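You operate a simulated robot arm through the tools that you are given. There is no shell and no other tool. Be economical: measure what you need, move in short steps, check, and stop when the job is done.

Carry out the task below with a simulated robot arm. There is one attempt and no reset: what you move stays moved.

## Task
Clean the width gauge's table, then zero it on the blue master ring.
Fine: wipe the grit off with the white cloth and lay it back; leave the ring under the lever and the case open. What is to be rubbed or washed off counts as gone when no trace of it is left.
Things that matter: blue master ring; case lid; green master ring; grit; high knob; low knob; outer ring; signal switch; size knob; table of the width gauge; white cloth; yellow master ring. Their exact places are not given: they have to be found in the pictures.

Only the result counts: the job must be done as asked and must still hold three seconds after the hand-in. Knocking over, shifting, dropping, spilling or breaking anything else fails it. Flat cloth is picked up by pressing the open fingertips on it (5 to 10 N) and closing them slowly along it; thin cloth reads only 2 to 8 mm in the jaws.

## Robot
A 6-joint arm with a two-finger parallel gripper on a trunk, on a base that drives. Base frame: it is fixed to the floor where the robot stands at the start and does not move with it; the origin is under the middle of the robot, x ahead of it, y to its left, z up. Units: m, rad, N and s.
With the tool pointing down near the work surface it reaches from about 0.32 to 0.7 m from the robot's upright axis, wherever it stands. Its first joint turns from -2.897 to 2.897 rad. Places, roughly: case lid [0.8, 0.3, 0.9]; grit [0.6, -0.1, 0.9]; high knob [0.6, -0.4, 0.9]; low knob [0.6, -0.3, 0.9]; signal switch [0.8, 0, 1]; size knob [0.8, -0.1, 1.2]; table of the width gauge [0.6, -0.1, 0.9]; white cloth (11x7x3 cm) [0.5, -0.3, 0.9]. Payload 4.1 kg.
The tool frame sits at the grasp point between the pads (the TCP): z along the fingers, y along the line on which they close. The tips reach 0.023 m beyond it. The gripper opens to 0.094 m. The fingers are 0.038 m wide and 0.01 m thick; the gripper's body (0.054 by 0.096 m) begins 0.039 m behind the TCP.
Orientation is told as [roll, pitch, yaw] about the base's x, y, z axes, in that order, counted from this pose: with the fingers straight down and closing along the base's y, the tool's x points along the base's -x, its y along +y and its z along -z.

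## Interface
- The arm moves only by the tool send_rows. Its argument "deltas" is a list of rows, each a list of 7 numbers: the closure in counts, from 0 (fully open) to 255 (shut), then the shift along the base's x, y, z in cm, then the turn, a rotation vector about the base's x, y, z in degrees. In form: [[claw, x, y, z, rx, ry, rz], ...]. A call has 1 to 12 rows; each row shifts and turns the commanded pose from where the row before left it. Rows are played at 5 a second. More than 0.05 m and 0.15 rad between two rows, or a gripper value outside its range, and nothing of the call is played. Where a pose cannot be reached the arm comes as near as it can. A force on the tool above 90 N (or 10 N above the force at the start of the call, whichever is more), or a blocked arm, ends the call early, and 0.2 s more pass. Each finger travels about 0.045 m/s and halts on what it meets, pressing with about 21 N; the grip force reading is that of the motor and also rises with nothing between the fingers. The clock runs only during rows and for 0.2 s after the last one: add rows that do not move to give the fingers time. The reply holds the time, the measured pose of the TCP, the force on the tool along the base axes, the opening and the grip force, in the units named above and with some noise, with the torque about the TCP (base axes, N m) and any sound that the robot's microphone picked up.
- Cameras (640 x 400 px; columns grow to the right, rows downward): "scene" is now at [0.0302, 0.1537, 1.5887]; the picture's right is [-0.13, -0.99, 0.00], its down [-0.53, 0.07, -0.85] and it looks along [0.84, -0.11, -0.53] (base axes); focal length 250 px, centre (320, 200). "wrist" rides on the gripper at [0.086, 0.016, -0.075] in the tool frame; the picture's right is [-0.18, 0.98, 0.00], its down [-0.58, -0.11, -0.81] and it looks along [-0.79, -0.15, 0.59] (tool axes); focal length 243 px, centre (320, 200).
- snapshot(camera): a new picture of that camera. No time passes.
- raise_lower(by): slides the trunk up (or, below 0, down) by that many m; the arm and the scene camera ride with it, the base frame stays. It gives what a move gives, with no picture.
- roll_base(legs): drives the robot by 1 to 6 legs, each [ahead, turn to the left] in m and rad, along the robot's own axes; the way and the turn of a leg run together, so that a leg with both is an arc; at most 1.5 m and 3.142 rad a leg. The arm and the cameras ride along, it lands a little off, and it stops where it bumps. It gives what a move gives.
- head_to(pan, tilt): turns the head with the scene camera to pan (to the left, within 2.705 rad either way) and tilt (down, from -0.506 to 1.204), counted from straight ahead of the robot. It gives what a move gives.
- measure_at(camera, pixels): for up to 12 pixels [column, row] of the newest picture of that camera ("zoom" is the newest enlarged one), the place [x, y, z] in the base frame of the surface seen there, good to about 0.002 m, but the place of the scene camera against the robot may be out by one fixed shift of up to 0.012 m in any direction. No time passes.
- enlarge(camera, box): a new picture of the part [left, top, right, bottom] of that camera's present view, enlarged. No time passes.
- sign_off(): hands the job in; it is judged then, once.

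Go step by step. Measure first, check grasps and placings, and put right what went wrong. The budget is 80 turns and 60 pictures, counting those below and the enlarged ones. Unless the task says otherwise, let go and move clear before handing in, and close with one line.

The tools are called after ">>>" by a JSON object that holds its "api" and its "payload". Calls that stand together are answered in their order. send_rows: Moves the arm, as the interface text tells. Its arguments: {"type":"object","properties":{"deltas":{"type":"array","items":{"type":"array","items":{"type":"number"}}}},"required":["deltas"]} The other tools are called the same way: raise_lower (by) slides the trunk up or down; roll_base (legs) drives the base; head_to (pan, tilt) turns the head that bears the scene camera; snapshot (camera) takes a picture; measure_at (camera, pixels) gives the place of the surface under pixels of a picture; enlarge (camera, box) takes an enlarged picture of a part of a camera's view; sign_off () hands the job in.

At the start:

```text
time_s: 0.0
eef_pos: [0.3629, -0.0016, 1.3573]
tcp_rot: [-0.001, 0.0, -0.001]
contact_force: [0.1, 0.4, -0.3]
ft_torque: [0.0, 0.0, 0.02]
finger_gap: 0.0941
gripper_force: 0.1
trunk travel left (down, up): [-0.525, 0.065]
robot x, y, heading: [-0.0031, 0.0014, -0.0]
head pan, tilt: [-0.134, 0.564]
```

scene: 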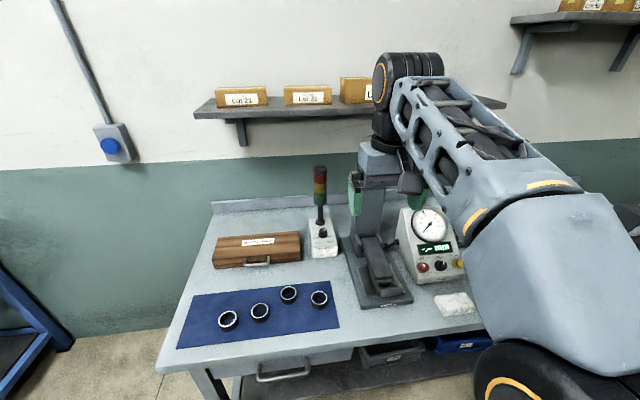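
wrist: 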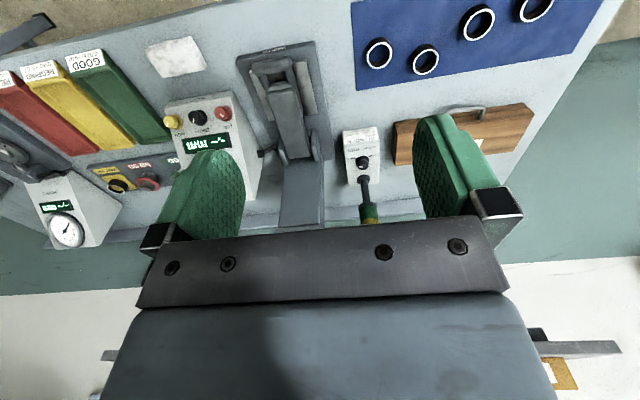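

The scene picture shows the gauge near (375,270), the case at (257,250), four rings on the blue mat and the cloth at (455,303). I'll enlarge parts for detail.

>>> {"api": "enlarge", "payload": {"camera": "scene", "box": [300, 150, 500, 330]}}

>>> {"api": "enlarge", "payload": {"camera": "wrist", "box": [0, 0, 340, 260]}}

>>> {"api": "enlarge", "payload": {"camera": "scene", "box": [170, 210, 350, 360]}}

```text
2.22 times, centred on (400, 240) of scene
```

zoom: 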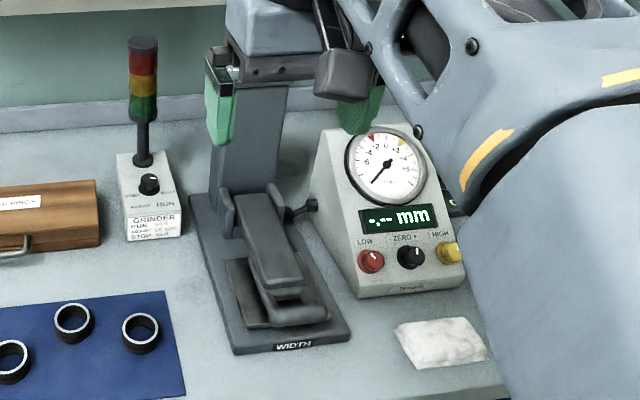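

```text
1.54 times, centred on (170, 130) of wrist
```

zoom: 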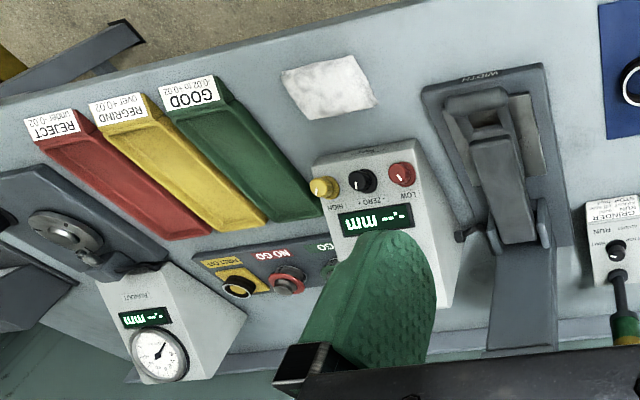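

```text
2.67 times, centred on (260, 285) of scene
```

zoom: 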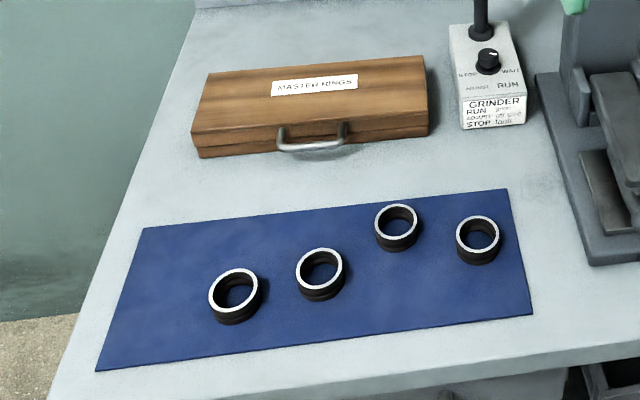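

Master rings must be in the closed wooden case; the lever sits on the table of the gauge. I'll measure key points in the scene picture.

>>> {"api": "snapshot", "payload": {"camera": "scene"}}

>>> {"api": "measure_at", "payload": {"camera": "scene", "pixels": [[455, 303], [440, 298], [422, 267], [440, 266], [459, 264], [393, 256], [378, 245], [385, 278], [375, 288], [400, 296], [257, 262], [255, 238]]}}

>>> {"api": "measure_at", "payload": {"camera": "scene", "pixels": [[215, 258], [299, 252], [214, 240], [302, 234], [323, 233], [410, 183], [418, 200], [370, 170], [360, 190], [430, 225], [395, 160], [320, 298]]}}

```text
54 pictures are left
```

scene: 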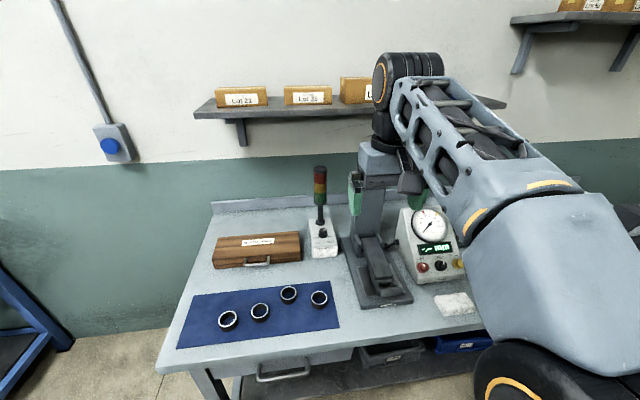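

```text
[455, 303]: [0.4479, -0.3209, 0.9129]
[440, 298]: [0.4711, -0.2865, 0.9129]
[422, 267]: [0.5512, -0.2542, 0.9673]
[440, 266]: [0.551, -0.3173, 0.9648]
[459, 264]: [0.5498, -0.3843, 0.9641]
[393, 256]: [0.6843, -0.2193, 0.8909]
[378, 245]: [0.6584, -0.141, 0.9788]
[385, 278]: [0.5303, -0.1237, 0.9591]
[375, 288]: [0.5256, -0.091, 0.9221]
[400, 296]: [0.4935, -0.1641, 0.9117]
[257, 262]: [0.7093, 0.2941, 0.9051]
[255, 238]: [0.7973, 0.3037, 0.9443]
```

```text
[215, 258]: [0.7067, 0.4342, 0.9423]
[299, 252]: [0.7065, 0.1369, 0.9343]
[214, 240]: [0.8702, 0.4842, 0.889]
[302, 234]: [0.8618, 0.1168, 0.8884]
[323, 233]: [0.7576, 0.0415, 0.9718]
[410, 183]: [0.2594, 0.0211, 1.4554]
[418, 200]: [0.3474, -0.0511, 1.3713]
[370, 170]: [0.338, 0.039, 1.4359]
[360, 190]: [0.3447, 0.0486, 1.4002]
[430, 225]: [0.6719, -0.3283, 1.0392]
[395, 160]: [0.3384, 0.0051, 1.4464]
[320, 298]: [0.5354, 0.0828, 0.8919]
```

Table top is z≈0.889; the cloth is at about (0.455,-0.31,0.913). The gripper hides the column head, so I'll move the arm right, toward the cloth, keeping high.

>>> {"api": "send_rows", "payload": {"deltas": [[0, 0.5, -4.5, 0, 0, 0, 0], [0, 0.5, -4.5, 0, 0, 0, 0], [0, 0.5, -4.5, 0, 0, 0, 0], [0, 0.5, -4.5, 0, 0, 0, 0], [0, 0.5, -4.5, -1, 0, 0, 0], [0, 0.5, -4.5, -1, 0, 0, 0], [0, 0.5, -4.5, -1, 0, 0, 0], [0, 0, 0, 0, 0, 0, 0]]}}

>>> {"api": "head_to", "payload": {"pan": -0.2, "tilt": 0.5}}

>>> {"api": "snapshot", "payload": {"camera": "scene"}}

>>> {"api": "snapshot", "payload": {"camera": "wrist"}}

```text
time_s: 1.8
eef_pos: [0.3983, -0.316, 1.3299]
tcp_rot: [0.0, 0.001, -0.001]
contact_force: [0.1, -0.2, 0.0]
ft_torque: [0.01, 0.02, 0.02]
finger_gap: 0.0943
gripper_force: 0.0
trunk travel left (down, up): [-0.525, 0.065]
robot x, y, heading: [0.0056, -0.0005, -0.001]
head pan, tilt: [-0.134, 0.564]
```

```text
time_s: 2.4
eef_pos: [0.3981, -0.3168, 1.33]
tcp_rot: [0.001, -0.001, 0.0]
contact_force: [0.0, 0.1, 0.2]
ft_torque: [0.03, -0.03, -0.01]
finger_gap: 0.0941
gripper_force: 0.1
trunk travel left (down, up): [-0.525, 0.065]
robot x, y, heading: [-0.0007, 0.0003, 0.006]
head pan, tilt: [-0.201, 0.499]
```

```text
53 pictures are left
```

scene: 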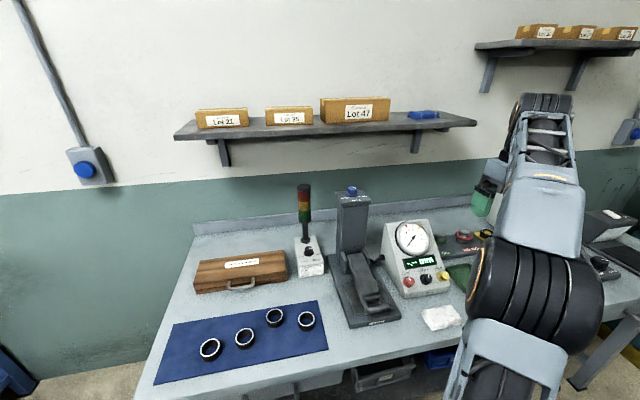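

```text
52 pictures are left
```

wrist: 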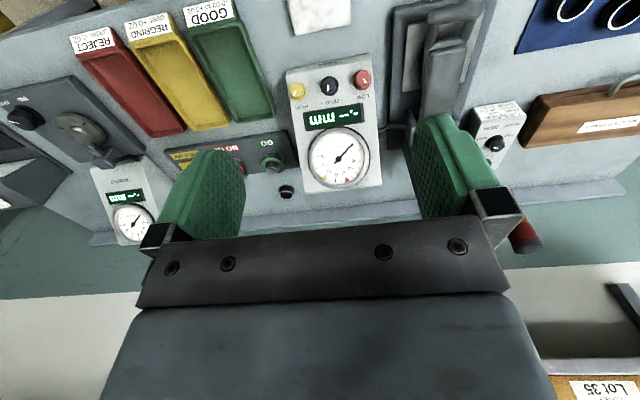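

>>> {"api": "enlarge", "payload": {"camera": "scene", "box": [310, 170, 470, 335]}}

>>> {"api": "measure_at", "payload": {"camera": "zoom", "pixels": [[167, 80], [170, 110], [250, 350], [200, 400], [230, 540], [280, 530], [330, 360], [240, 420], [255, 500], [300, 380], [520, 610], [330, 545]]}}

```text
2.42 times, centred on (390, 252) of scene
```

zoom: 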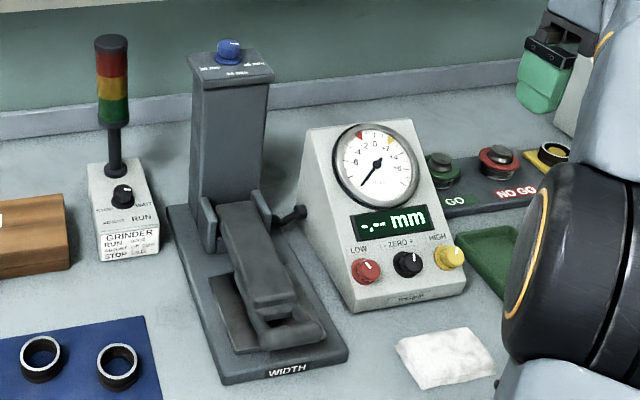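

```text
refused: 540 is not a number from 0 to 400
```

The blue size knob sits on top of the column with three size labels. I'll measure points and look closer at the knob and the case label.

>>> {"api": "measure_at", "payload": {"camera": "zoom", "pixels": [[228, 50], [232, 72], [263, 250], [296, 213], [275, 300], [290, 335], [225, 330], [255, 230], [205, 215], [407, 258], [440, 355], [305, 365]]}}

>>> {"api": "enlarge", "payload": {"camera": "scene", "box": [325, 178, 380, 212]}}

>>> {"api": "enlarge", "payload": {"camera": "scene", "box": [390, 215, 455, 300]}}

```text
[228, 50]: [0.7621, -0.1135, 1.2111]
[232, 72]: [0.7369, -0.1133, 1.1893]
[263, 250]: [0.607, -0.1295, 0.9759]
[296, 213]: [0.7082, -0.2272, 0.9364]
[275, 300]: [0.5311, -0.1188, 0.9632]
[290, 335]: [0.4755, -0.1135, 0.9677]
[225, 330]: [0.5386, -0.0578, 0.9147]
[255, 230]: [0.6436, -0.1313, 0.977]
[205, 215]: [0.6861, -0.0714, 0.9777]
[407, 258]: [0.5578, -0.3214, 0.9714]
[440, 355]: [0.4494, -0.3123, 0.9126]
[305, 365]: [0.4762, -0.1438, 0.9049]
```

```text
11.64 times, centred on (352, 195) of scene
```

zoom: 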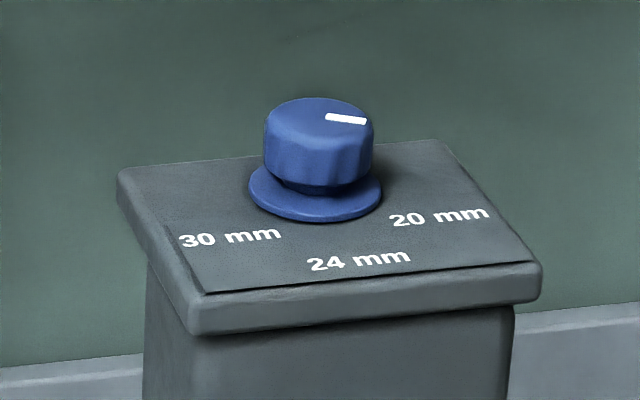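

```text
4.71 times, centred on (422, 258) of scene
```

zoom: 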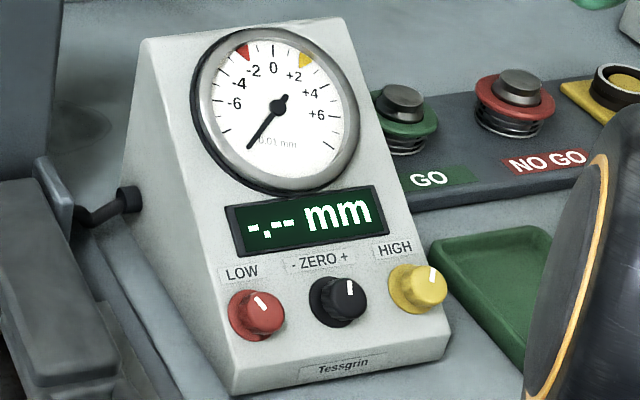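

The size knob's mark points at 20 mm; the display is blank ("-.-- mm"), and the zero knob is at (0.558,-0.321,0.971). I'll bring the wrist camera in front of the gauge to see the grit and the lever mechanism.

>>> {"api": "send_rows", "payload": {"deltas": [[0, 0, 3.5, -3, 0, 0, 0], [0, 0, 3.5, -3, 0, 0, 0], [0, 0, 3.5, -3, 0, 0, 0], [0, 0, 3.5, -3, 0, 0, 0], [0, 0, 3.5, -3, 0, 0, 0], [0, 0, 3, -3, 0, 0, 0], [0, 0, 0, -1, 0, 0, 0], [0, 0, 0, 0, 0, 0, 0]]}}

>>> {"api": "snapshot", "payload": {"camera": "wrist"}}

>>> {"api": "enlarge", "payload": {"camera": "wrist", "box": [230, 0, 430, 200]}}

```text
time_s: 4.2
eef_pos: [0.3975, -0.1152, 1.1397]
tcp_rot: [0.0, 0.0, 0.0]
contact_force: [-0.3, -0.2, 0.5]
ft_torque: [0.0, -0.01, -0.02]
finger_gap: 0.0939
gripper_force: 0.0
trunk travel left (down, up): [-0.525, 0.065]
robot x, y, heading: [-0.0024, 0.0037, -0.001]
head pan, tilt: [-0.201, 0.499]
```

```text
48 pictures are left
```

wrist: 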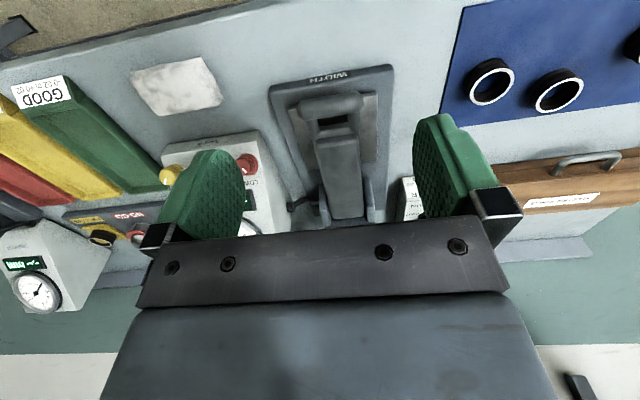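

```text
2.00 times, centred on (330, 100) of wrist
```

zoom: 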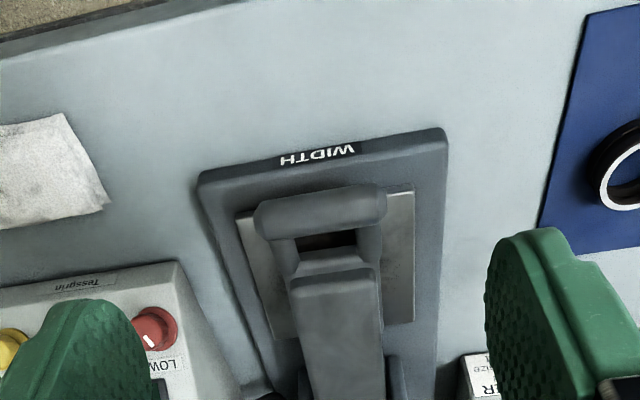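

The lever has a loop handle at its front end (zoom (320,215)) above the steel table plate. I'll measure with the wrist camera, which has no fixed shift.

>>> {"api": "measure_at", "payload": {"camera": "zoom", "pixels": [[320, 210], [265, 220], [378, 210], [330, 240], [330, 265], [330, 310], [250, 250], [405, 200], [405, 310], [275, 325], [155, 325], [50, 170]]}}

>>> {"api": "measure_at", "payload": {"camera": "wrist", "pixels": [[178, 85], [135, 75], [197, 62], [220, 100], [145, 112], [345, 195], [293, 205], [372, 200], [345, 215], [250, 162], [587, 160], [360, 70]]}}

```text
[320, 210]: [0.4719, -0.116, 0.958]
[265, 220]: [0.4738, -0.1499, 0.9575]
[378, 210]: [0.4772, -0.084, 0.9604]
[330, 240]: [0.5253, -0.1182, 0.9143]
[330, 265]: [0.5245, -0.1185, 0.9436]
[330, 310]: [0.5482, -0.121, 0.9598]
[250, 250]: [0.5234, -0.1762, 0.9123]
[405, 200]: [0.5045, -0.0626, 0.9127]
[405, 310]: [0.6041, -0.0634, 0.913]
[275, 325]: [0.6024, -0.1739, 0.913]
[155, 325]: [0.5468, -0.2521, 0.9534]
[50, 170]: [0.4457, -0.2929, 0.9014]
```

```text
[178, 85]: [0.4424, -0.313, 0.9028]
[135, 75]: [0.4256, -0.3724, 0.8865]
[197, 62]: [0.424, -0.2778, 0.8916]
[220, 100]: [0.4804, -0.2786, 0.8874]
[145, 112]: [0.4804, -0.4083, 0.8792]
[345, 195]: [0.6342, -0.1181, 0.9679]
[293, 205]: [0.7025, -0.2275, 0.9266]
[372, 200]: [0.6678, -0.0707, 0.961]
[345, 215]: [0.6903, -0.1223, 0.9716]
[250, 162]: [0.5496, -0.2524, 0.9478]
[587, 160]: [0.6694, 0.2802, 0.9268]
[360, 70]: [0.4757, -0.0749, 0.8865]
```

Plate spans x 0.50–0.605, y −0.176…−0.063 at z 0.913; the lever's handle bar is at (0.475,-0.117,0.958). I'll look at it from the left side to understand the gap under the lever.

>>> {"api": "send_rows", "payload": {"deltas": [[0, 0, 3, 0, 0, 0, -8.5], [0, 0, 3, 0, 0, 0, -8.5], [0, 0, 3, -1, 0, 0, -8.5], [0, 0, 3, -1, 0, 0, -8.5], [0, 2, 3, -1, 0, 0, -8.5], [0, 2, 3, -1, 0, 0, -8.5], [0, 2, 3, -1.5, 0, 0, -8.5], [0, 2, 3, -1.5, 0, 0, -8.5], [0, 2, 2, -2, 0, 0, -8.5], [0, 2, 1, -2, 0, 0, -8.5], [0, 0, 0, 0, 0, 0, -5], [0, 0, 0, 0, 0, 0, 0]]}}

>>> {"api": "snapshot", "payload": {"camera": "wrist"}}

```text
time_s: 6.8
eef_pos: [0.517, 0.1571, 1.0287]
tcp_rot: [0.0, 0.001, -1.573]
contact_force: [0.4, 0.3, 0.0]
ft_torque: [-0.04, -0.02, -0.01]
finger_gap: 0.0941
gripper_force: 0.0
trunk travel left (down, up): [-0.525, 0.065]
robot x, y, heading: [-0.0033, -0.0006, -0.001]
head pan, tilt: [-0.201, 0.499]
```

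```text
46 pictures are left
```

wrist: 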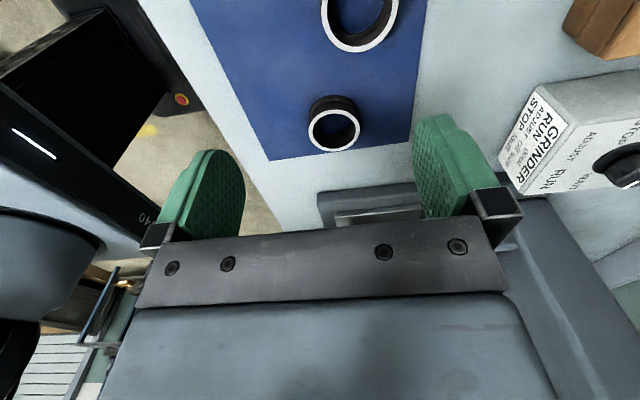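

The gripper body blocks the view; I'll tilt the tool 30° so the camera looks flatter under the lever.

>>> {"api": "send_rows", "payload": {"deltas": [[0, 0, -1, -1, -7.5, 0, 0], [0, 0, -2, -1, -7.5, 0, 0], [0, 0, -2, -1, -7.5, 0, 0], [0, 0, 0, -1.5, -7.5, 0, 0], [0, 0, 0, 0, 0, 0, 0]]}}

>>> {"api": "snapshot", "payload": {"camera": "wrist"}}

```text
time_s: 8.0
eef_pos: [0.5185, 0.1075, 0.983]
tcp_rot: [-0.001, -0.525, -1.57]
contact_force: [0.2, 0.1, -0.9]
ft_torque: [0.01, -0.02, -0.01]
finger_gap: 0.0938
gripper_force: 0.0
trunk travel left (down, up): [-0.525, 0.065]
robot x, y, heading: [0.0032, 0.0003, -0.001]
head pan, tilt: [-0.201, 0.499]
```

```text
45 pictures are left
```

wrist: 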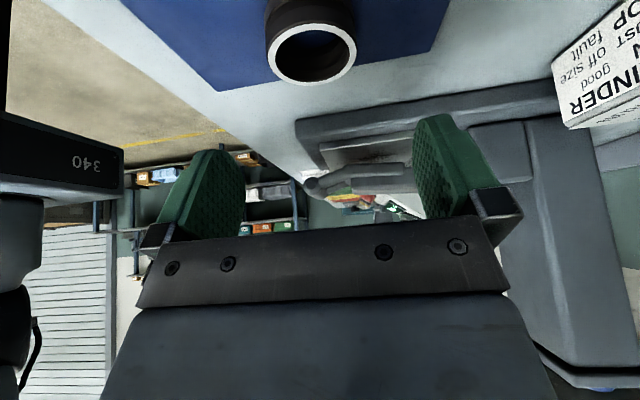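

>>> {"api": "enlarge", "payload": {"camera": "wrist", "box": [280, 90, 560, 240]}}

>>> {"api": "measure_at", "payload": {"camera": "wrist", "pixels": [[315, 185], [340, 180], [380, 178], [400, 170], [360, 150], [340, 153], [410, 185], [360, 185], [490, 150]]}}

```text
2.29 times, centred on (420, 165) of wrist
```

zoom: 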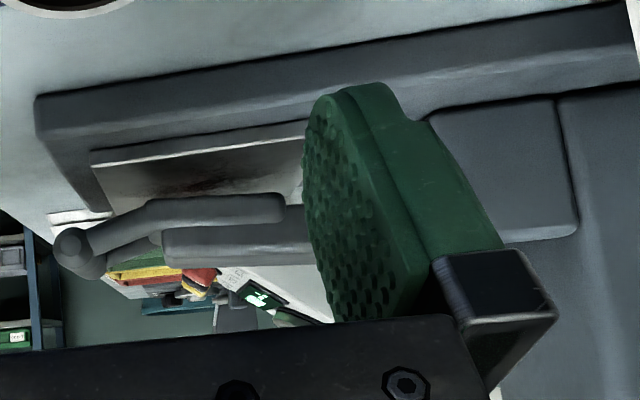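

```text
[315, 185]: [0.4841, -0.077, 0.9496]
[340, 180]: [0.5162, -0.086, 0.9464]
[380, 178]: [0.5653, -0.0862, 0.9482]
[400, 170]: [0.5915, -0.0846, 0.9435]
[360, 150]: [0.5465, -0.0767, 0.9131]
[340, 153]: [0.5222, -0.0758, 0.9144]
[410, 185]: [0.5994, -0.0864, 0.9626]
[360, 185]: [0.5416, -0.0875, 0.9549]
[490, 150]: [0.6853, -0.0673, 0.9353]
```

A reddish-brown smear (zoom (190,185)) lies on the plate beneath the fork of the lever; only ~25–30 mm gap. I'll test lifting the lever by its bar: untilt, turn back to yaw 0, and come above the bar to grip its ends along y.

>>> {"api": "send_rows", "payload": {"deltas": [[0, 0, 0, 2, 7.5, 0, 0], [0, 0, 0, 2, 7.5, 0, 0], [0, 0, 0, 2, 7.5, 0, 8.5], [0, 0, 0, 1, 7.5, 0, 8.5], [0, -1, -3, 0, 0, 0, 8.5], [0, -1, -3, 0, 0, 0, 8.5], [0, -1, -3, 0, 0, 0, 8.5], [0, -1, -3, 0, 0, 0, 8.5], [0, 0, -3, 0, 0, 0, 8.5], [0, 0, -3, 0, 0, 0, 8.5], [0, 0, -3, 0, 0, 0, 8.5], [0, 0, -1.5, 0, 0, 0, 8.5]]}}

>>> {"api": "send_rows", "payload": {"deltas": [[0, -0.2, 0, -4, 0, 0, 5], [0, 0, 0, -3, 0, 0, 0], [0, 0, 0, 0, 0, 0, 0]]}}

>>> {"api": "snapshot", "payload": {"camera": "wrist"}}

```text
refused: row 3 steps farther than a row can; nothing moved
```

```text
time_s: 8.8
eef_pos: [0.5157, 0.1092, 0.9132]
tcp_rot: [0.002, -0.524, -1.484]
contact_force: [1.6, 0.0, 13.1]
ft_torque: [0.02, 0.62, 0.17]
finger_gap: 0.0934
gripper_force: 0.1
trunk travel left (down, up): [-0.525, 0.065]
robot x, y, heading: [-0.0011, -0.0, 0.002]
head pan, tilt: [-0.201, 0.499]
```

```text
43 pictures are left
```

wrist: 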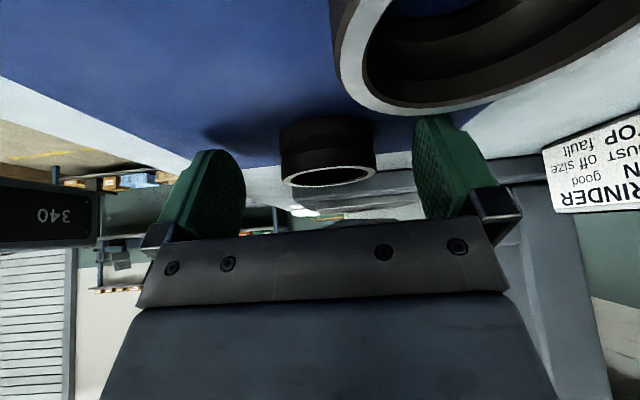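

I chained calls wrongly: the first was refused and the tool dropped to 0.913, touching with 13 N. I go straight up now, then check whether the rings moved.

>>> {"api": "send_rows", "payload": {"deltas": [[0, 0, 0, 2, 0, 0, 0], [0, 0, 0, 4, 0, 0, 0], [0, 0, 0, 4, 0, 0, 0], [0, 0, 0, 4, 0, 0, 0]]}}

>>> {"api": "snapshot", "payload": {"camera": "scene"}}

>>> {"api": "snapshot", "payload": {"camera": "wrist"}}

```text
time_s: 9.8
eef_pos: [0.5136, 0.1095, 1.0503]
tcp_rot: [-0.002, -0.523, -1.482]
contact_force: [-0.2, -0.5, 0.0]
ft_torque: [-0.02, 0.02, -0.01]
finger_gap: 0.0939
gripper_force: 0.1
trunk travel left (down, up): [-0.525, 0.065]
robot x, y, heading: [-0.0022, -0.0007, -0.0]
head pan, tilt: [-0.201, 0.499]
```

```text
42 pictures are left
```

scene: 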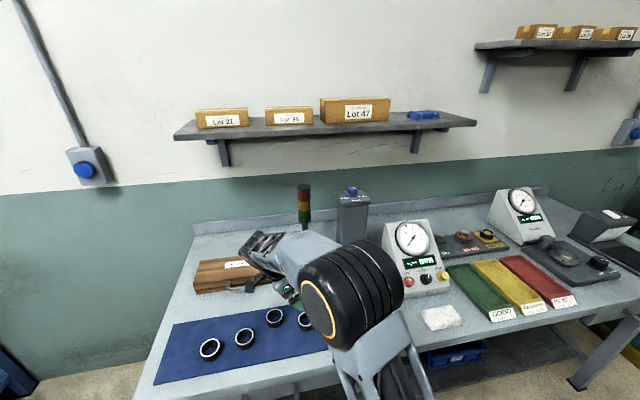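

```text
41 pictures are left
```

wrist: 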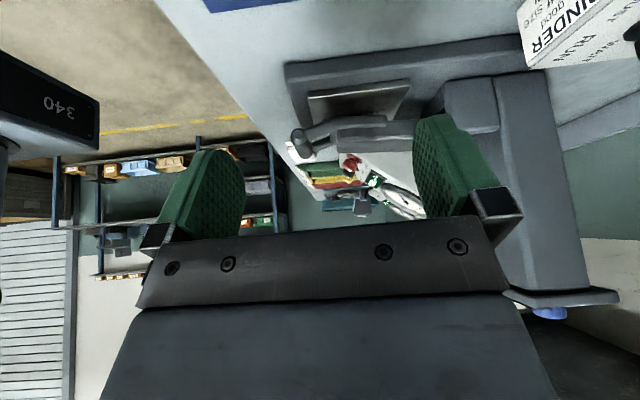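

Rings are where they were ((210,349), (244,338), (275,318), (305,320)), so no harm. Now untilt.

>>> {"api": "send_rows", "payload": {"deltas": [[0, 0, 0, 1, 0, 0, -5], [0, 0, 0, 1, 7.5, 0, 0], [0, 0, 0, 0, 7.5, 0, 0], [0, 0, 0, 0, 7.5, 0, 0], [0, 0, -2, 0, 7.5, 0, 0], [0, -1, -3, 0, 0, 0, 8.5], [0, -1, -3, 0, 0, 0, 8.5], [0, -1, -3, 0, 0, 0, 8.5], [0, -1, -3, 0, 0, 0, 8.5], [0, 0, -3, 0, 0, 0, 8.5], [0, 0, -3, 0, 0, 0, 8.5], [0, 0, -3, 0, 0, 0, 8.5]]}}

```text
time_s: 12.4
eef_pos: [0.4789, -0.1217, 1.0692]
tcp_rot: [0.0, 0.0, -0.531]
contact_force: [0.5, -0.3, 0.1]
ft_torque: [-0.01, 0.02, 0.01]
finger_gap: 0.0938
gripper_force: 0.2
trunk travel left (down, up): [-0.525, 0.065]
robot x, y, heading: [-0.0026, 0.0021, 0.002]
head pan, tilt: [-0.201, 0.499]
```

Now finish the turn and lower partway over the bar (x 0.476, y −0.117).

>>> {"api": "send_rows", "payload": {"deltas": [[0, 0, 0.2, 0, 0, 0, 8], [0, 0, 0.2, 0, 0, 0, 8], [0, 0, 0.1, 0, 0, 0, 8], [0, -0.2, 0, 0, 0, 0, 6.4], [0, 0, 0, -4, 0, 0, 0], [0, 0, 0, -3, 0, 0, 0], [0, 0, 0, 0, 0, 0, 0]]}}

>>> {"api": "snapshot", "payload": {"camera": "wrist"}}

```text
time_s: 14.0
eef_pos: [0.4747, -0.1156, 1.0025]
tcp_rot: [-0.002, 0.0, -0.002]
contact_force: [0.6, 0.1, -0.7]
ft_torque: [-0.02, -0.01, 0.02]
finger_gap: 0.094
gripper_force: 0.2
trunk travel left (down, up): [-0.525, 0.065]
robot x, y, heading: [-0.0019, 0.0022, -0.005]
head pan, tilt: [-0.201, 0.499]
```

```text
40 pictures are left
```

wrist: 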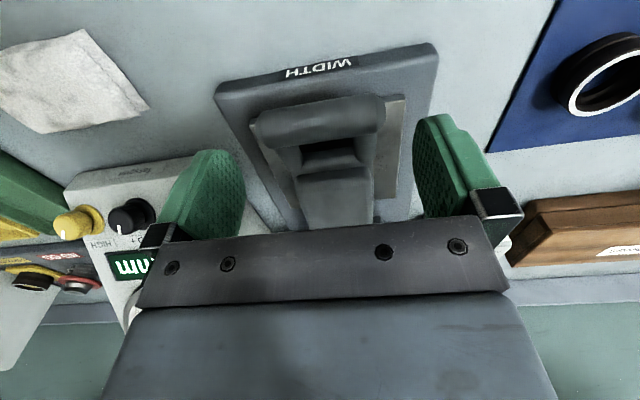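

Bar lies centred between the fingers. Lower 4.7 cm and close onto the bar ends.

>>> {"api": "send_rows", "payload": {"deltas": [[0, 0, 0, -2.5, 0, 0, 0], [0, 0, 0, -2.2, 0, 0, 0], [40, 0, 0, 0, 0, 0, 0], [70, 0, 0, 0, 0, 0, 0], [80, 0, 0, 0, 0, 0, 0], [80, 0, 0, 0, 0, 0, 0]]}}

```text
time_s: 15.4
eef_pos: [0.4747, -0.1182, 0.9569]
tcp_rot: [0.003, -0.001, -0.003]
contact_force: [-0.3, -22.4, -2.6]
ft_torque: [-0.57, -0.1, -0.64]
finger_gap: 0.0797
gripper_force: 45.1
trunk travel left (down, up): [-0.525, 0.065]
robot x, y, heading: [-0.0012, 0.0035, 0.001]
head pan, tilt: [-0.201, 0.499]
```

The jaws hold something 0.080 m wide but with −22 N sideways: the bar centre is a bit to −y. Shift −y slightly to even it.

>>> {"api": "send_rows", "payload": {"deltas": [[60, 0, -0.3, 0, 0, 0, 0], [60, 0, 0, 0, 0, 0, 0], [70, 0, 0, 0, 0, 0, 0], [70, 0, 0, 0, 0, 0, 0]]}}

```text
time_s: 16.4
eef_pos: [0.4757, -0.1192, 0.9569]
tcp_rot: [0.0, -0.001, 0.0]
contact_force: [6.3, 8.7, -1.8]
ft_torque: [0.82, -0.01, 0.02]
finger_gap: 0.0796
gripper_force: 45.1
trunk travel left (down, up): [-0.525, 0.065]
robot x, y, heading: [0.0028, 0.0006, 0.003]
head pan, tilt: [-0.201, 0.499]
```

Balanced better. Lift 2 cm gently to feel the lever.

>>> {"api": "send_rows", "payload": {"deltas": [[70, 0, 0, 0.5, 0, 0, 0], [70, 0, 0, 0.5, 0, 0, 0], [70, 0, 0, 0.5, 0, 0, 0], [70, 0.1, 0, 0.5, 0, 0, 0], [70, 0, 0, 0, 0, 0, 0]]}}

```text
time_s: 17.6
eef_pos: [0.4756, -0.1185, 0.9758]
tcp_rot: [0.0, 0.004, 0.002]
contact_force: [-7.5, 12.4, -8.0]
ft_torque: [0.17, 1.35, 0.12]
finger_gap: 0.079
gripper_force: 45.1
trunk travel left (down, up): [-0.525, 0.065]
robot x, y, heading: [-0.0008, 0.0018, 0.005]
head pan, tilt: [-0.201, 0.499]
```

The lever rises freely with about 8 N. Continue along its arc (pivot near x 0.69), turning with it, to about 35°.

>>> {"api": "send_rows", "payload": {"deltas": [[70, 0.2, 0, 1.86, 0, 5, 0], [70, 0.4, 0, 1.83, 0, 5, 0], [70, 0.57, 0, 1.79, 0, 5, 0], [70, 0.7, 0, 1.74, 0, 5, 0], [70, 0.88, 0, 1.66, 0, 5, 0], [70, 1.0, 0, 1.58, 0, 5, 0], [70, 0, 0, 0, 0, 0, 0]]}}

>>> {"api": "snapshot", "payload": {"camera": "scene"}}

>>> {"api": "snapshot", "payload": {"camera": "wrist"}}

```text
time_s: 19.2
eef_pos: [0.5153, -0.1187, 1.0807]
tcp_rot: [-0.002, 0.523, -0.002]
contact_force: [4.0, 16.1, -1.0]
ft_torque: [0.48, -0.62, -0.5]
finger_gap: 0.0793
gripper_force: 44.6
trunk travel left (down, up): [-0.525, 0.065]
robot x, y, heading: [-0.0023, 0.0027, -0.001]
head pan, tilt: [-0.201, 0.499]
```

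```text
39 pictures are left
```

scene: 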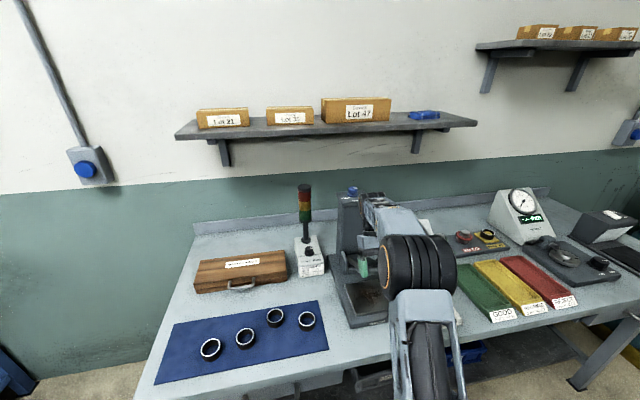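

```text
38 pictures are left
```

wrist: 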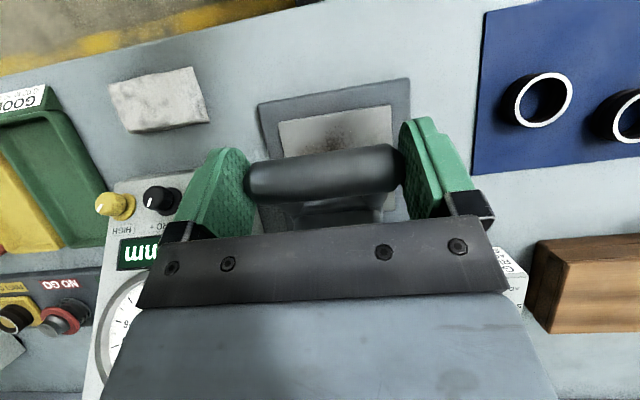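

The lever is at about 36° and the grit (wrist (335,135)) is visible on the plate. I measure the grit and keep raising the lever along its arc.

>>> {"api": "measure_at", "payload": {"camera": "wrist", "pixels": [[335, 135], [315, 135], [360, 140], [335, 118], [330, 148], [165, 200], [158, 95], [112, 90], [195, 70], [207, 115], [130, 128]]}}

>>> {"api": "send_rows", "payload": {"deltas": [[70, 1.14, 0, 1.44, 0, 4, 0], [70, 1.27, 0, 1.33, 0, 4, 0], [70, 1.4, 0, 1.23, 0, 4, 0], [70, 1.48, 0, 1.1, 0, 4, 0], [70, 1.57, 0, 0.97, 0, 0, 0], [70, 1.65, 0, 0.81, 0, 0, 0], [70, 0, 0, 0, 0, 0, 0]]}}

```text
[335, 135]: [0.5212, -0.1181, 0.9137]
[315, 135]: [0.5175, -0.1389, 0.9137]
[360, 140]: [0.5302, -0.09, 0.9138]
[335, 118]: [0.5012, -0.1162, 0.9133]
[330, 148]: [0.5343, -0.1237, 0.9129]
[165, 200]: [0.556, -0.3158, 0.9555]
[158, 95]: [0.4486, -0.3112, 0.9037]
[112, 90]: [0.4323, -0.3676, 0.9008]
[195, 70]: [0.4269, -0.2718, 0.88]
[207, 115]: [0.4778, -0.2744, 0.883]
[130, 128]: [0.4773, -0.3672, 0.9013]
```

```text
time_s: 20.8
eef_pos: [0.4978, -0.1182, 1.0819]
tcp_rot: [-0.01, 0.798, -0.013]
contact_force: [-27.2, -44.6, 20.8]
ft_torque: [-1.47, -0.92, -1.1]
finger_gap: 0.0785
gripper_force: 45.3
out of reach, approached as far as the arm can: row 2, 3, 4, 5, 6
trunk travel left (down, up): [-0.525, 0.065]
robot x, y, heading: [0.0006, -0.0024, -0.006]
head pan, tilt: [-0.201, 0.499]
```

The 46° tilt went out of reach and strains the grip. I turn the tool back by 16° and see where it lands.

>>> {"api": "send_rows", "payload": {"deltas": [[70, 0, 0, 0, 0, -8, 0], [70, 0, 0, 0, 0, -8, 0], [70, 0, 0, 0, 0, 0, 0]]}}

```text
time_s: 21.6
eef_pos: [0.5049, -0.1147, 1.0781]
tcp_rot: [-0.001, 0.522, -0.001]
contact_force: [-0.8, -37.8, -4.8]
ft_torque: [-0.56, 0.56, -0.2]
finger_gap: 0.0852
gripper_force: 19.3
trunk travel left (down, up): [-0.525, 0.065]
robot x, y, heading: [0.001, -0.0004, -0.001]
head pan, tilt: [-0.201, 0.499]
```

>>> {"api": "snapshot", "payload": {"camera": "wrist"}}

```text
37 pictures are left
```

wrist: 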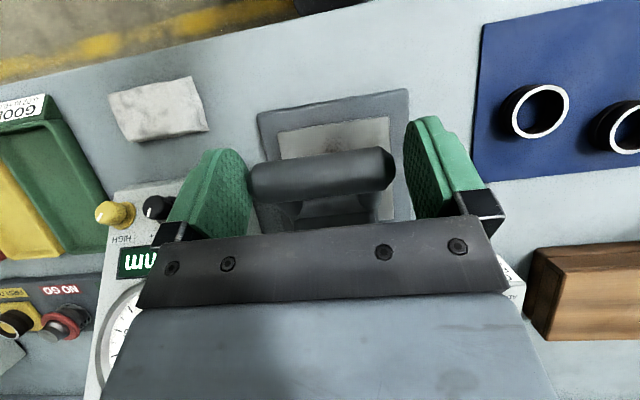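

The tool sits ~4 mm too far to +y, so one finger presses alone. I correct −0.4 cm and continue up with the tool turned back toward vertical.

>>> {"api": "send_rows", "payload": {"deltas": [[70, 0, -0.4, 0, 0, -5, 0], [70, 1.1, 0, 0.4, 0, -5, 0], [70, 1.1, 0, 1.4, 0, -5, 0], [70, 1.3, 0, 1.3, 0, -5, 0], [70, 1.4, 0, 1.2, 0, 0, 0], [70, 1.5, 0, 1.1, 0, 0, 0], [70, 0, 0, 0, 0, 0, 0]]}}

```text
time_s: 23.2
eef_pos: [0.5687, -0.1129, 1.1332]
tcp_rot: [0.001, 0.174, -0.001]
contact_force: [-0.5, 0.5, -0.3]
ft_torque: [0.03, 0.01, 0.01]
finger_gap: 0.0684
gripper_force: 0.0
trunk travel left (down, up): [-0.525, 0.065]
robot x, y, heading: [0.0016, 0.0044, 0.002]
head pan, tilt: [-0.201, 0.499]
```

The grip is empty now (gap 0.068, no force). Look where the lever is.

>>> {"api": "snapshot", "payload": {"camera": "wrist"}}

>>> {"api": "enlarge", "payload": {"camera": "scene", "box": [310, 170, 470, 335]}}

```text
36 pictures are left
```

wrist: 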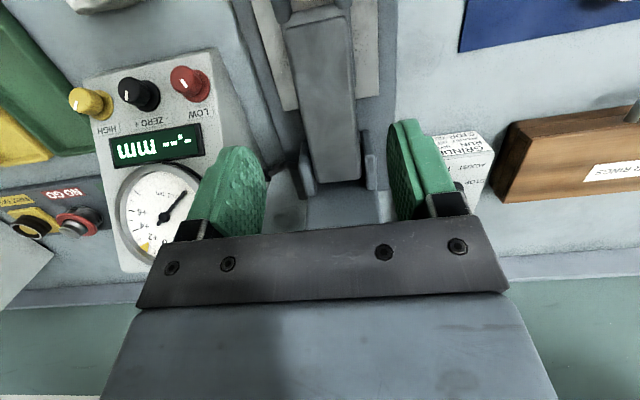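

```text
2.42 times, centred on (390, 252) of scene
```

zoom: 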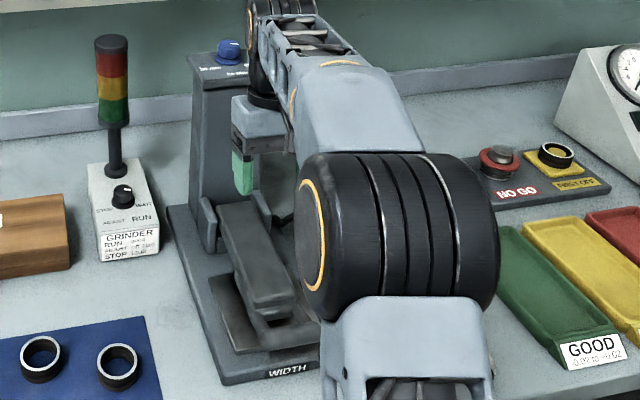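

The lever fell back down; it needs to be lifted further (grip was lost because of the reach limit at high tilt). I'll regrasp and lift with little tilt.

>>> {"api": "send_rows", "payload": {"deltas": [[0, -3, 0, 0, 0, -5, 0], [0, -3, -0.2, -2, 0, -5, 0], [0, -3.3, -0.3, -4, 0, 0, 0], [0, 0, 0, -4, 0, 0, 0], [0, 0, 0, 0, 0, 0, 0]]}}

```text
refused: row 3 steps farther than a row can; nothing moved
```

>>> {"api": "send_rows", "payload": {"deltas": [[0, -3, 0, 0, 0, -5, 0], [0, -3, -0.2, -1, 0, -5, 0], [0, -3.3, -0.3, -3, 0, 0, 0], [0, 0, 0, -4, 0, 0, 0], [0, 0, 0, -2, 0, 0, 0], [0, 0, 0, 0, 0, 0, 0]]}}

>>> {"api": "snapshot", "payload": {"camera": "wrist"}}

```text
time_s: 24.6
eef_pos: [0.476, -0.1174, 1.0322]
tcp_rot: [0.001, -0.001, -0.003]
contact_force: [0.3, 0.5, -0.7]
ft_torque: [0.0, 0.0, 0.02]
finger_gap: 0.094
gripper_force: 0.0
trunk travel left (down, up): [-0.525, 0.065]
robot x, y, heading: [-0.0036, -0.0014, 0.004]
head pan, tilt: [-0.201, 0.499]
```

```text
34 pictures are left
```

wrist: 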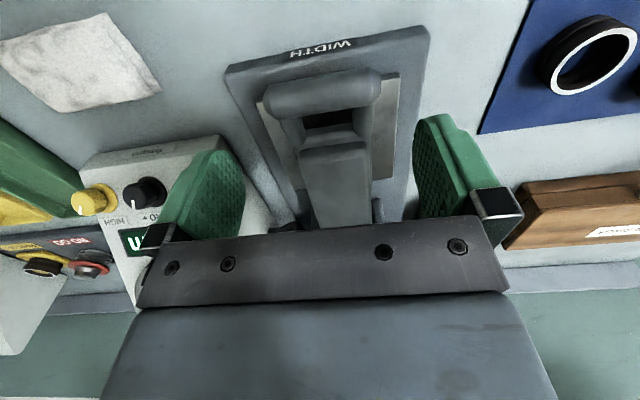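

Bar is centred. Lower to 0.952 and grip.

>>> {"api": "send_rows", "payload": {"deltas": [[0, 0, 0, -4, 0, 0, 0], [0, 0, 0, -4, 0, 0, 0], [30, 0, -0.1, 0, 0, 0, 0], [50, 0, 0, 0, 0, 0, 0], [80, 0, 0, 0, 0, 0, 0], [80, 0, 0, 0, 0, 0, 0]]}}

```text
time_s: 26.0
eef_pos: [0.4757, -0.1173, 0.9516]
tcp_rot: [0.001, 0.0, -0.004]
contact_force: [-1.7, -2.9, -2.2]
ft_torque: [-0.23, -0.02, -0.3]
finger_gap: 0.0792
gripper_force: 45.0
trunk travel left (down, up): [-0.525, 0.065]
robot x, y, heading: [-0.0039, -0.0005, 0.002]
head pan, tilt: [-0.201, 0.499]
```

Well balanced. Lift along the arc up to 60° with only 10° tool tilt.

>>> {"api": "send_rows", "payload": {"deltas": [[80, 0.08, 0, 1.84, 0, 2, 0], [80, 0.24, 0, 1.83, 0, 2, 0], [80, 0.4, 0, 1.8, 0, 2, 0], [80, 0.55, 0, 1.76, 0, 2, 0], [80, 0.7, 0, 1.7, 0, 2, 0], [80, 0.85, 0, 1.64, 0, 0, 0], [80, 0.99, 0, 1.56, 0, 0, 0], [80, 1.12, 0, 1.46, 0, 0, 0], [80, 1.25, 0, 1.36, 0, 0, 0], [80, 1.36, 0, 1.25, 0, 0, 0], [80, 1.46, 0, 1.12, 0, 0, 0], [80, 0, 0, 0, 0, 0, 0]]}}

```text
time_s: 28.6
eef_pos: [0.5657, -0.1184, 1.1285]
tcp_rot: [-0.001, 0.174, -0.002]
contact_force: [-5.1, 9.1, -4.2]
ft_torque: [0.06, 1.22, -0.04]
finger_gap: 0.0795
gripper_force: 44.7
trunk travel left (down, up): [-0.525, 0.065]
robot x, y, heading: [-0.0012, -0.0054, -0.001]
head pan, tilt: [-0.201, 0.499]
```

Still holding at 55°. Continue 55→75°.

>>> {"api": "send_rows", "payload": {"deltas": [[80, 1.56, 0, 0.99, 0, 0, 0], [80, 1.63, 0, 0.85, 0, 0, 0], [80, 1.7, 0, 0.7, 0, 0, 0], [80, 1.75, 0, 0.55, 0, 0, 0], [80, 0, 0, 0, 0, 0, 0]]}}

>>> {"api": "snapshot", "payload": {"camera": "scene"}}

```text
time_s: 29.8
eef_pos: [0.6223, -0.1184, 1.1572]
tcp_rot: [-0.003, 0.171, -0.003]
contact_force: [-8.5, -0.4, 14.5]
ft_torque: [-0.27, 0.75, 0.24]
finger_gap: 0.0796
gripper_force: 45.3
out of reach, approached as far as the arm can: row 4
trunk travel left (down, up): [-0.525, 0.065]
robot x, y, heading: [0.0017, -0.002, -0.002]
head pan, tilt: [-0.201, 0.499]
```

```text
33 pictures are left
```

scene: 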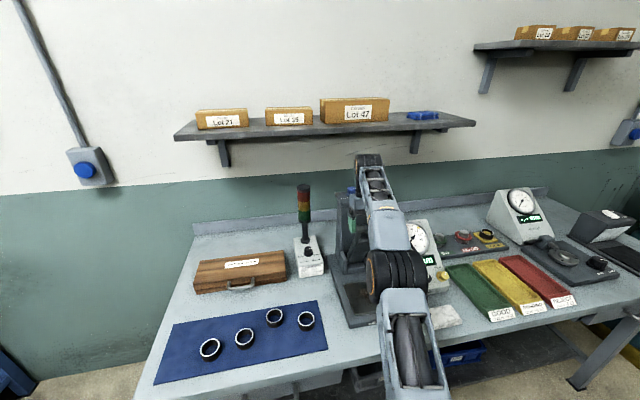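

Reached ~72°, near the reach limit. Turn the tool back upright and push a bit further in +x before testing release.

>>> {"api": "send_rows", "payload": {"deltas": [[80, 0, 0, 0, 0, -5, 0], [80, 0, 0, 0, 0, -5, 0], [80, 1.0, 0, 0.3, 0, 0, 0], [80, 1.0, 0, 0.25, 0, 0, 0], [80, 0, 0, 0, 0, 0, 0]]}}

```text
time_s: 31.0
eef_pos: [0.643, -0.1186, 1.1589]
tcp_rot: [0.001, -0.002, -0.004]
contact_force: [-6.3, -5.8, 9.1]
ft_torque: [-0.24, 0.91, -0.02]
finger_gap: 0.0797
gripper_force: 45.1
trunk travel left (down, up): [-0.525, 0.065]
robot x, y, heading: [-0.0021, -0.0026, 0.002]
head pan, tilt: [-0.201, 0.499]
```

No hard stop yet (~78°). Continue a little past.

>>> {"api": "send_rows", "payload": {"deltas": [[80, 1.2, 0, 0.2, 0, 0, 0], [80, 1.2, 0, 0.1, 0, 0, 0], [80, 1.0, 0, 0, 0, 0, 0], [80, 0, 0, 0, 0, 0, 0]]}}

```text
time_s: 32.0
eef_pos: [0.6523, -0.118, 1.1565]
tcp_rot: [-0.003, -0.007, -0.007]
contact_force: [-6.0, -30.2, 27.6]
ft_torque: [-0.32, 0.18, 0.31]
finger_gap: 0.0796
gripper_force: 45.0
out of reach, approached as far as the arm can: row 1, 2, 3
trunk travel left (down, up): [-0.525, 0.065]
robot x, y, heading: [0.0015, -0.0006, -0.006]
head pan, tilt: [-0.201, 0.499]
```

Reach ends here at ~80°. Test: open the jaws slowly and see whether the lever stays.

>>> {"api": "send_rows", "payload": {"deltas": [[60, 0, 0, 0, 0, 0, 0], [40, 0, 0, 0, 0, 0, 0], [0, 0, 0, 0, 0, 0, 0], [0, 0, 0, 0, 0, 0, 0], [0, 0, 0, 0, 0, 0, 0]]}}

>>> {"api": "snapshot", "payload": {"camera": "wrist"}}

```text
time_s: 33.2
eef_pos: [0.6561, -0.1134, 1.1536]
tcp_rot: [0.001, 0.001, -0.001]
contact_force: [-0.6, 0.3, 0.8]
ft_torque: [0.04, 0.01, 0.0]
finger_gap: 0.0939
gripper_force: 0.1
trunk travel left (down, up): [-0.525, 0.065]
robot x, y, heading: [0.0012, -0.0029, 0.002]
head pan, tilt: [-0.201, 0.499]
```

```text
32 pictures are left
```

wrist: 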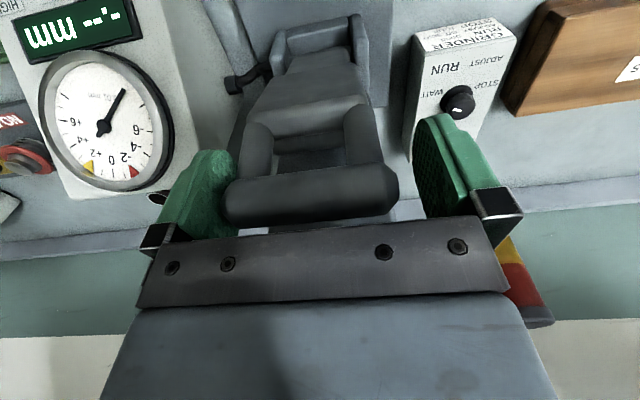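

The lever stays up. I correct y by −0.4 cm and back out along −x.

>>> {"api": "send_rows", "payload": {"deltas": [[0, 0, -0.4, 0, 0, 0, 0], [0, -3, 0, 0, 0, 0, 0], [0, -4, 0, 0, 0, 0, 0], [0, -4.5, 0, 1, 0, 0, 0], [0, -4, -2, 0, 0, 0, 0], [0, -2, -4, -1, 0, 0, 0], [0, 0, -4.5, -1, 0, 0, 0], [0, 0, -4.5, -2, 0, 0, 0], [0, 0, -4, -2, 0, 0, 0], [0, 0, 0, 0, 0, 0, 0]]}}

>>> {"api": "enlarge", "payload": {"camera": "scene", "box": [310, 170, 470, 335]}}

>>> {"api": "snapshot", "payload": {"camera": "wrist"}}

```text
time_s: 35.4
eef_pos: [0.483, -0.3127, 1.1037]
tcp_rot: [0.0, -0.001, -0.001]
contact_force: [-0.6, 0.1, -0.4]
ft_torque: [-0.02, 0.0, -0.01]
finger_gap: 0.094
gripper_force: 0.1
trunk travel left (down, up): [-0.525, 0.065]
robot x, y, heading: [0.0016, -0.0049, -0.001]
head pan, tilt: [-0.201, 0.499]
```

```text
2.42 times, centred on (390, 252) of scene
```

zoom: 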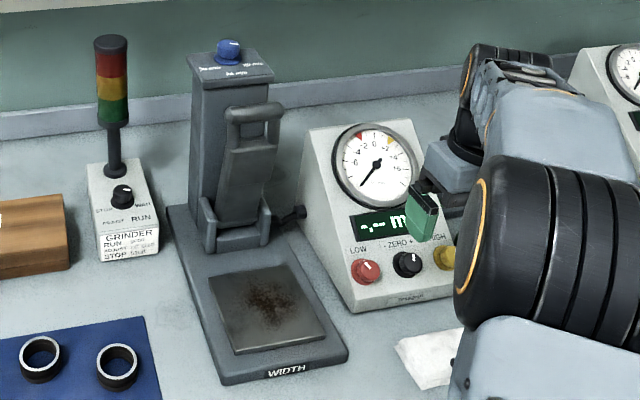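

```text
30 pictures are left
```

wrist: 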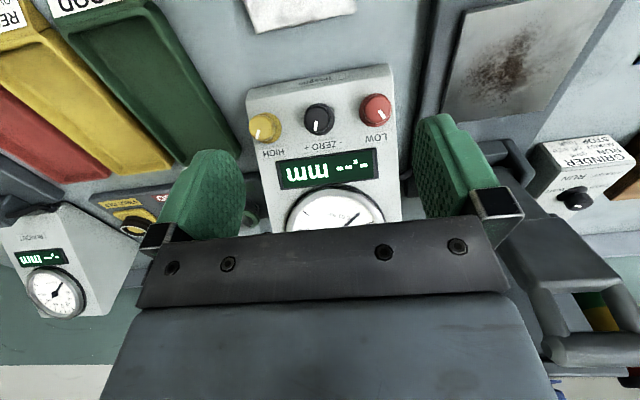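

The lever stands up and the dirt patch on the plate (wrist (505,65)) is accessible. I measure grit extent and the cloth.

>>> {"api": "measure_at", "payload": {"camera": "wrist", "pixels": [[505, 65], [475, 85], [530, 40], [540, 70], [490, 95], [485, 50], [455, 110], [600, 10], [555, 115], [300, 18], [320, 117]]}}

>>> {"api": "measure_at", "payload": {"camera": "zoom", "pixels": [[268, 305], [240, 295], [300, 300], [265, 280], [275, 330], [432, 355], [400, 348], [470, 335], [425, 385]]}}

```text
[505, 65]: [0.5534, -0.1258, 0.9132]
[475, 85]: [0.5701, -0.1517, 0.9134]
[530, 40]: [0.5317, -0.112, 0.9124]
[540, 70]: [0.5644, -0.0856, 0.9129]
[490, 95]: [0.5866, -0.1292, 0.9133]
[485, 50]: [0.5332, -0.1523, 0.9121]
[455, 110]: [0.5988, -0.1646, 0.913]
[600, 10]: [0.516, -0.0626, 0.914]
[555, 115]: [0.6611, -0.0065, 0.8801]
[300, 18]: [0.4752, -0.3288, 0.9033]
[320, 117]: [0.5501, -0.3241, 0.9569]
```

```text
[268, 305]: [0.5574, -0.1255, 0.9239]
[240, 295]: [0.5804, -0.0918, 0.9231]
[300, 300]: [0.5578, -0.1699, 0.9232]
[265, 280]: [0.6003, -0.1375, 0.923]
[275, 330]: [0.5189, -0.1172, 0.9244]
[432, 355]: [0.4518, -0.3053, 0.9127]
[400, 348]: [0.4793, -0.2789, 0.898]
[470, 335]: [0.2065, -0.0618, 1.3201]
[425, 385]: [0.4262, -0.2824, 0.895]
```

Grit centre (0.553,-0.125), spread about ±4 cm; cloth centre about (0.452,-0.32), top z 0.903. Move above it and press down with the jaws about 6 cm open.

>>> {"api": "send_rows", "payload": {"deltas": [[92, -1.6, -0.4, -4, 0, 0, 0], [92, -1.5, -0.4, -4, 0, 0, 0], [92, 0, 0, -4, 0, 0, 0], [92, 0, 0, -4, 0, 0, 0], [92, 0, 0, -1.2, 0, 0, 0], [92, 0, 0, -0.5, 0, 0, 0], [92, 0, 0, 0, 0, 0, 0]]}}

>>> {"api": "snapshot", "payload": {"camera": "wrist"}}

```text
time_s: 37.0
eef_pos: [0.4511, -0.3156, 0.9278]
tcp_rot: [-0.002, -0.002, -0.002]
contact_force: [1.0, -0.1, 11.5]
ft_torque: [0.09, 0.03, 0.02]
finger_gap: 0.0603
gripper_force: 0.2
trunk travel left (down, up): [-0.525, 0.065]
robot x, y, heading: [0.0019, -0.0, -0.003]
head pan, tilt: [-0.201, 0.499]
```

```text
29 pictures are left
```

wrist: 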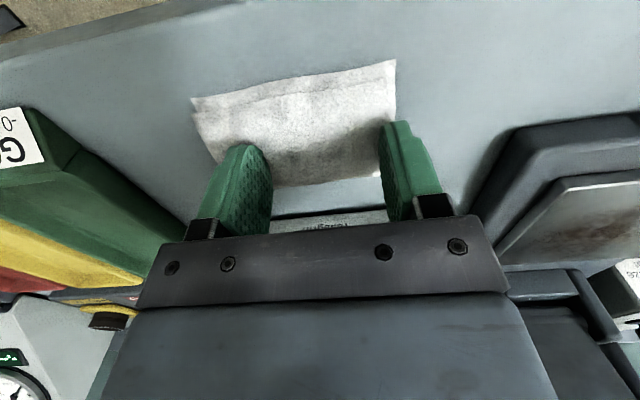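

Pressing 11.5 N, a bit much; both fingertips are on the cloth. Ease 1 mm and close slowly.

>>> {"api": "send_rows", "payload": {"deltas": [[100, 0, -0.4, 0.05, 0, 0, 0], [120, 0, 0, 0, 0, 0, 0], [140, 0, 0, 0, 0, 0, 0], [160, 0, 0, 0, 0, 0, 0], [180, 0, 0, 0, 0, 0, 0], [200, 0, 0, 0, 0, 0, 0], [220, 0, 0, 0, 0, 0, 0], [240, 0, 0, 0, 0, 0, 0], [255, 0, 0, 0, 0, 0, 0], [255, 0, 0, 0, 0, 0, 0], [255, 0, 0, 0, 0, 0, 0]]}}

```text
time_s: 39.4
eef_pos: [0.4496, -0.3198, 0.9266]
tcp_rot: [0.0, 0.0, -0.002]
contact_force: [0.6, 1.1, 10.2]
ft_torque: [0.01, 0.0, 0.02]
finger_gap: 0.0
gripper_force: 20.7
trunk travel left (down, up): [-0.525, 0.065]
robot x, y, heading: [0.0039, 0.0009, -0.002]
head pan, tilt: [-0.201, 0.499]
```

Gap 0: nothing caught (force was slightly over 10 N). Lift, look, and retry with ~7 N.

>>> {"api": "send_rows", "payload": {"deltas": [[255, 0, 0, 2, 0, 0, 0], [92, -0.3, 0, 2, 0, 0, 0], [92, 0, 0, 0, 0, 0, 0], [92, 0, 0, 0, 0, 0, 0]]}}

>>> {"api": "snapshot", "payload": {"camera": "wrist"}}

```text
time_s: 40.4
eef_pos: [0.4483, -0.3199, 0.9671]
tcp_rot: [0.001, -0.002, -0.003]
contact_force: [0.0, -0.3, 0.0]
ft_torque: [-0.03, 0.03, 0.0]
finger_gap: 0.06
gripper_force: 0.0
trunk travel left (down, up): [-0.525, 0.065]
robot x, y, heading: [-0.0012, 0.002, -0.001]
head pan, tilt: [-0.201, 0.499]
```

```text
28 pictures are left
```

wrist: 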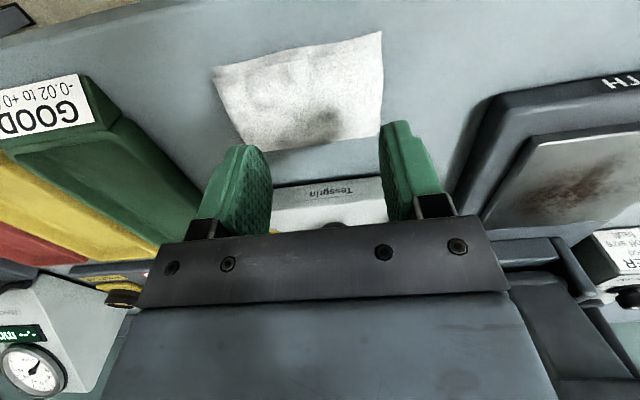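

>>> {"api": "measure_at", "payload": {"camera": "wrist", "pixels": [[305, 95], [215, 70], [380, 35], [380, 125], [250, 148], [320, 125]]}}

```text
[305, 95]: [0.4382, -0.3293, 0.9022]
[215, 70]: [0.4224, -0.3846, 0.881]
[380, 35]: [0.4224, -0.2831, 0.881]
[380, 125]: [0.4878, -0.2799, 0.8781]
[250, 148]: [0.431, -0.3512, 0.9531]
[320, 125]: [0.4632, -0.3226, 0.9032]
```

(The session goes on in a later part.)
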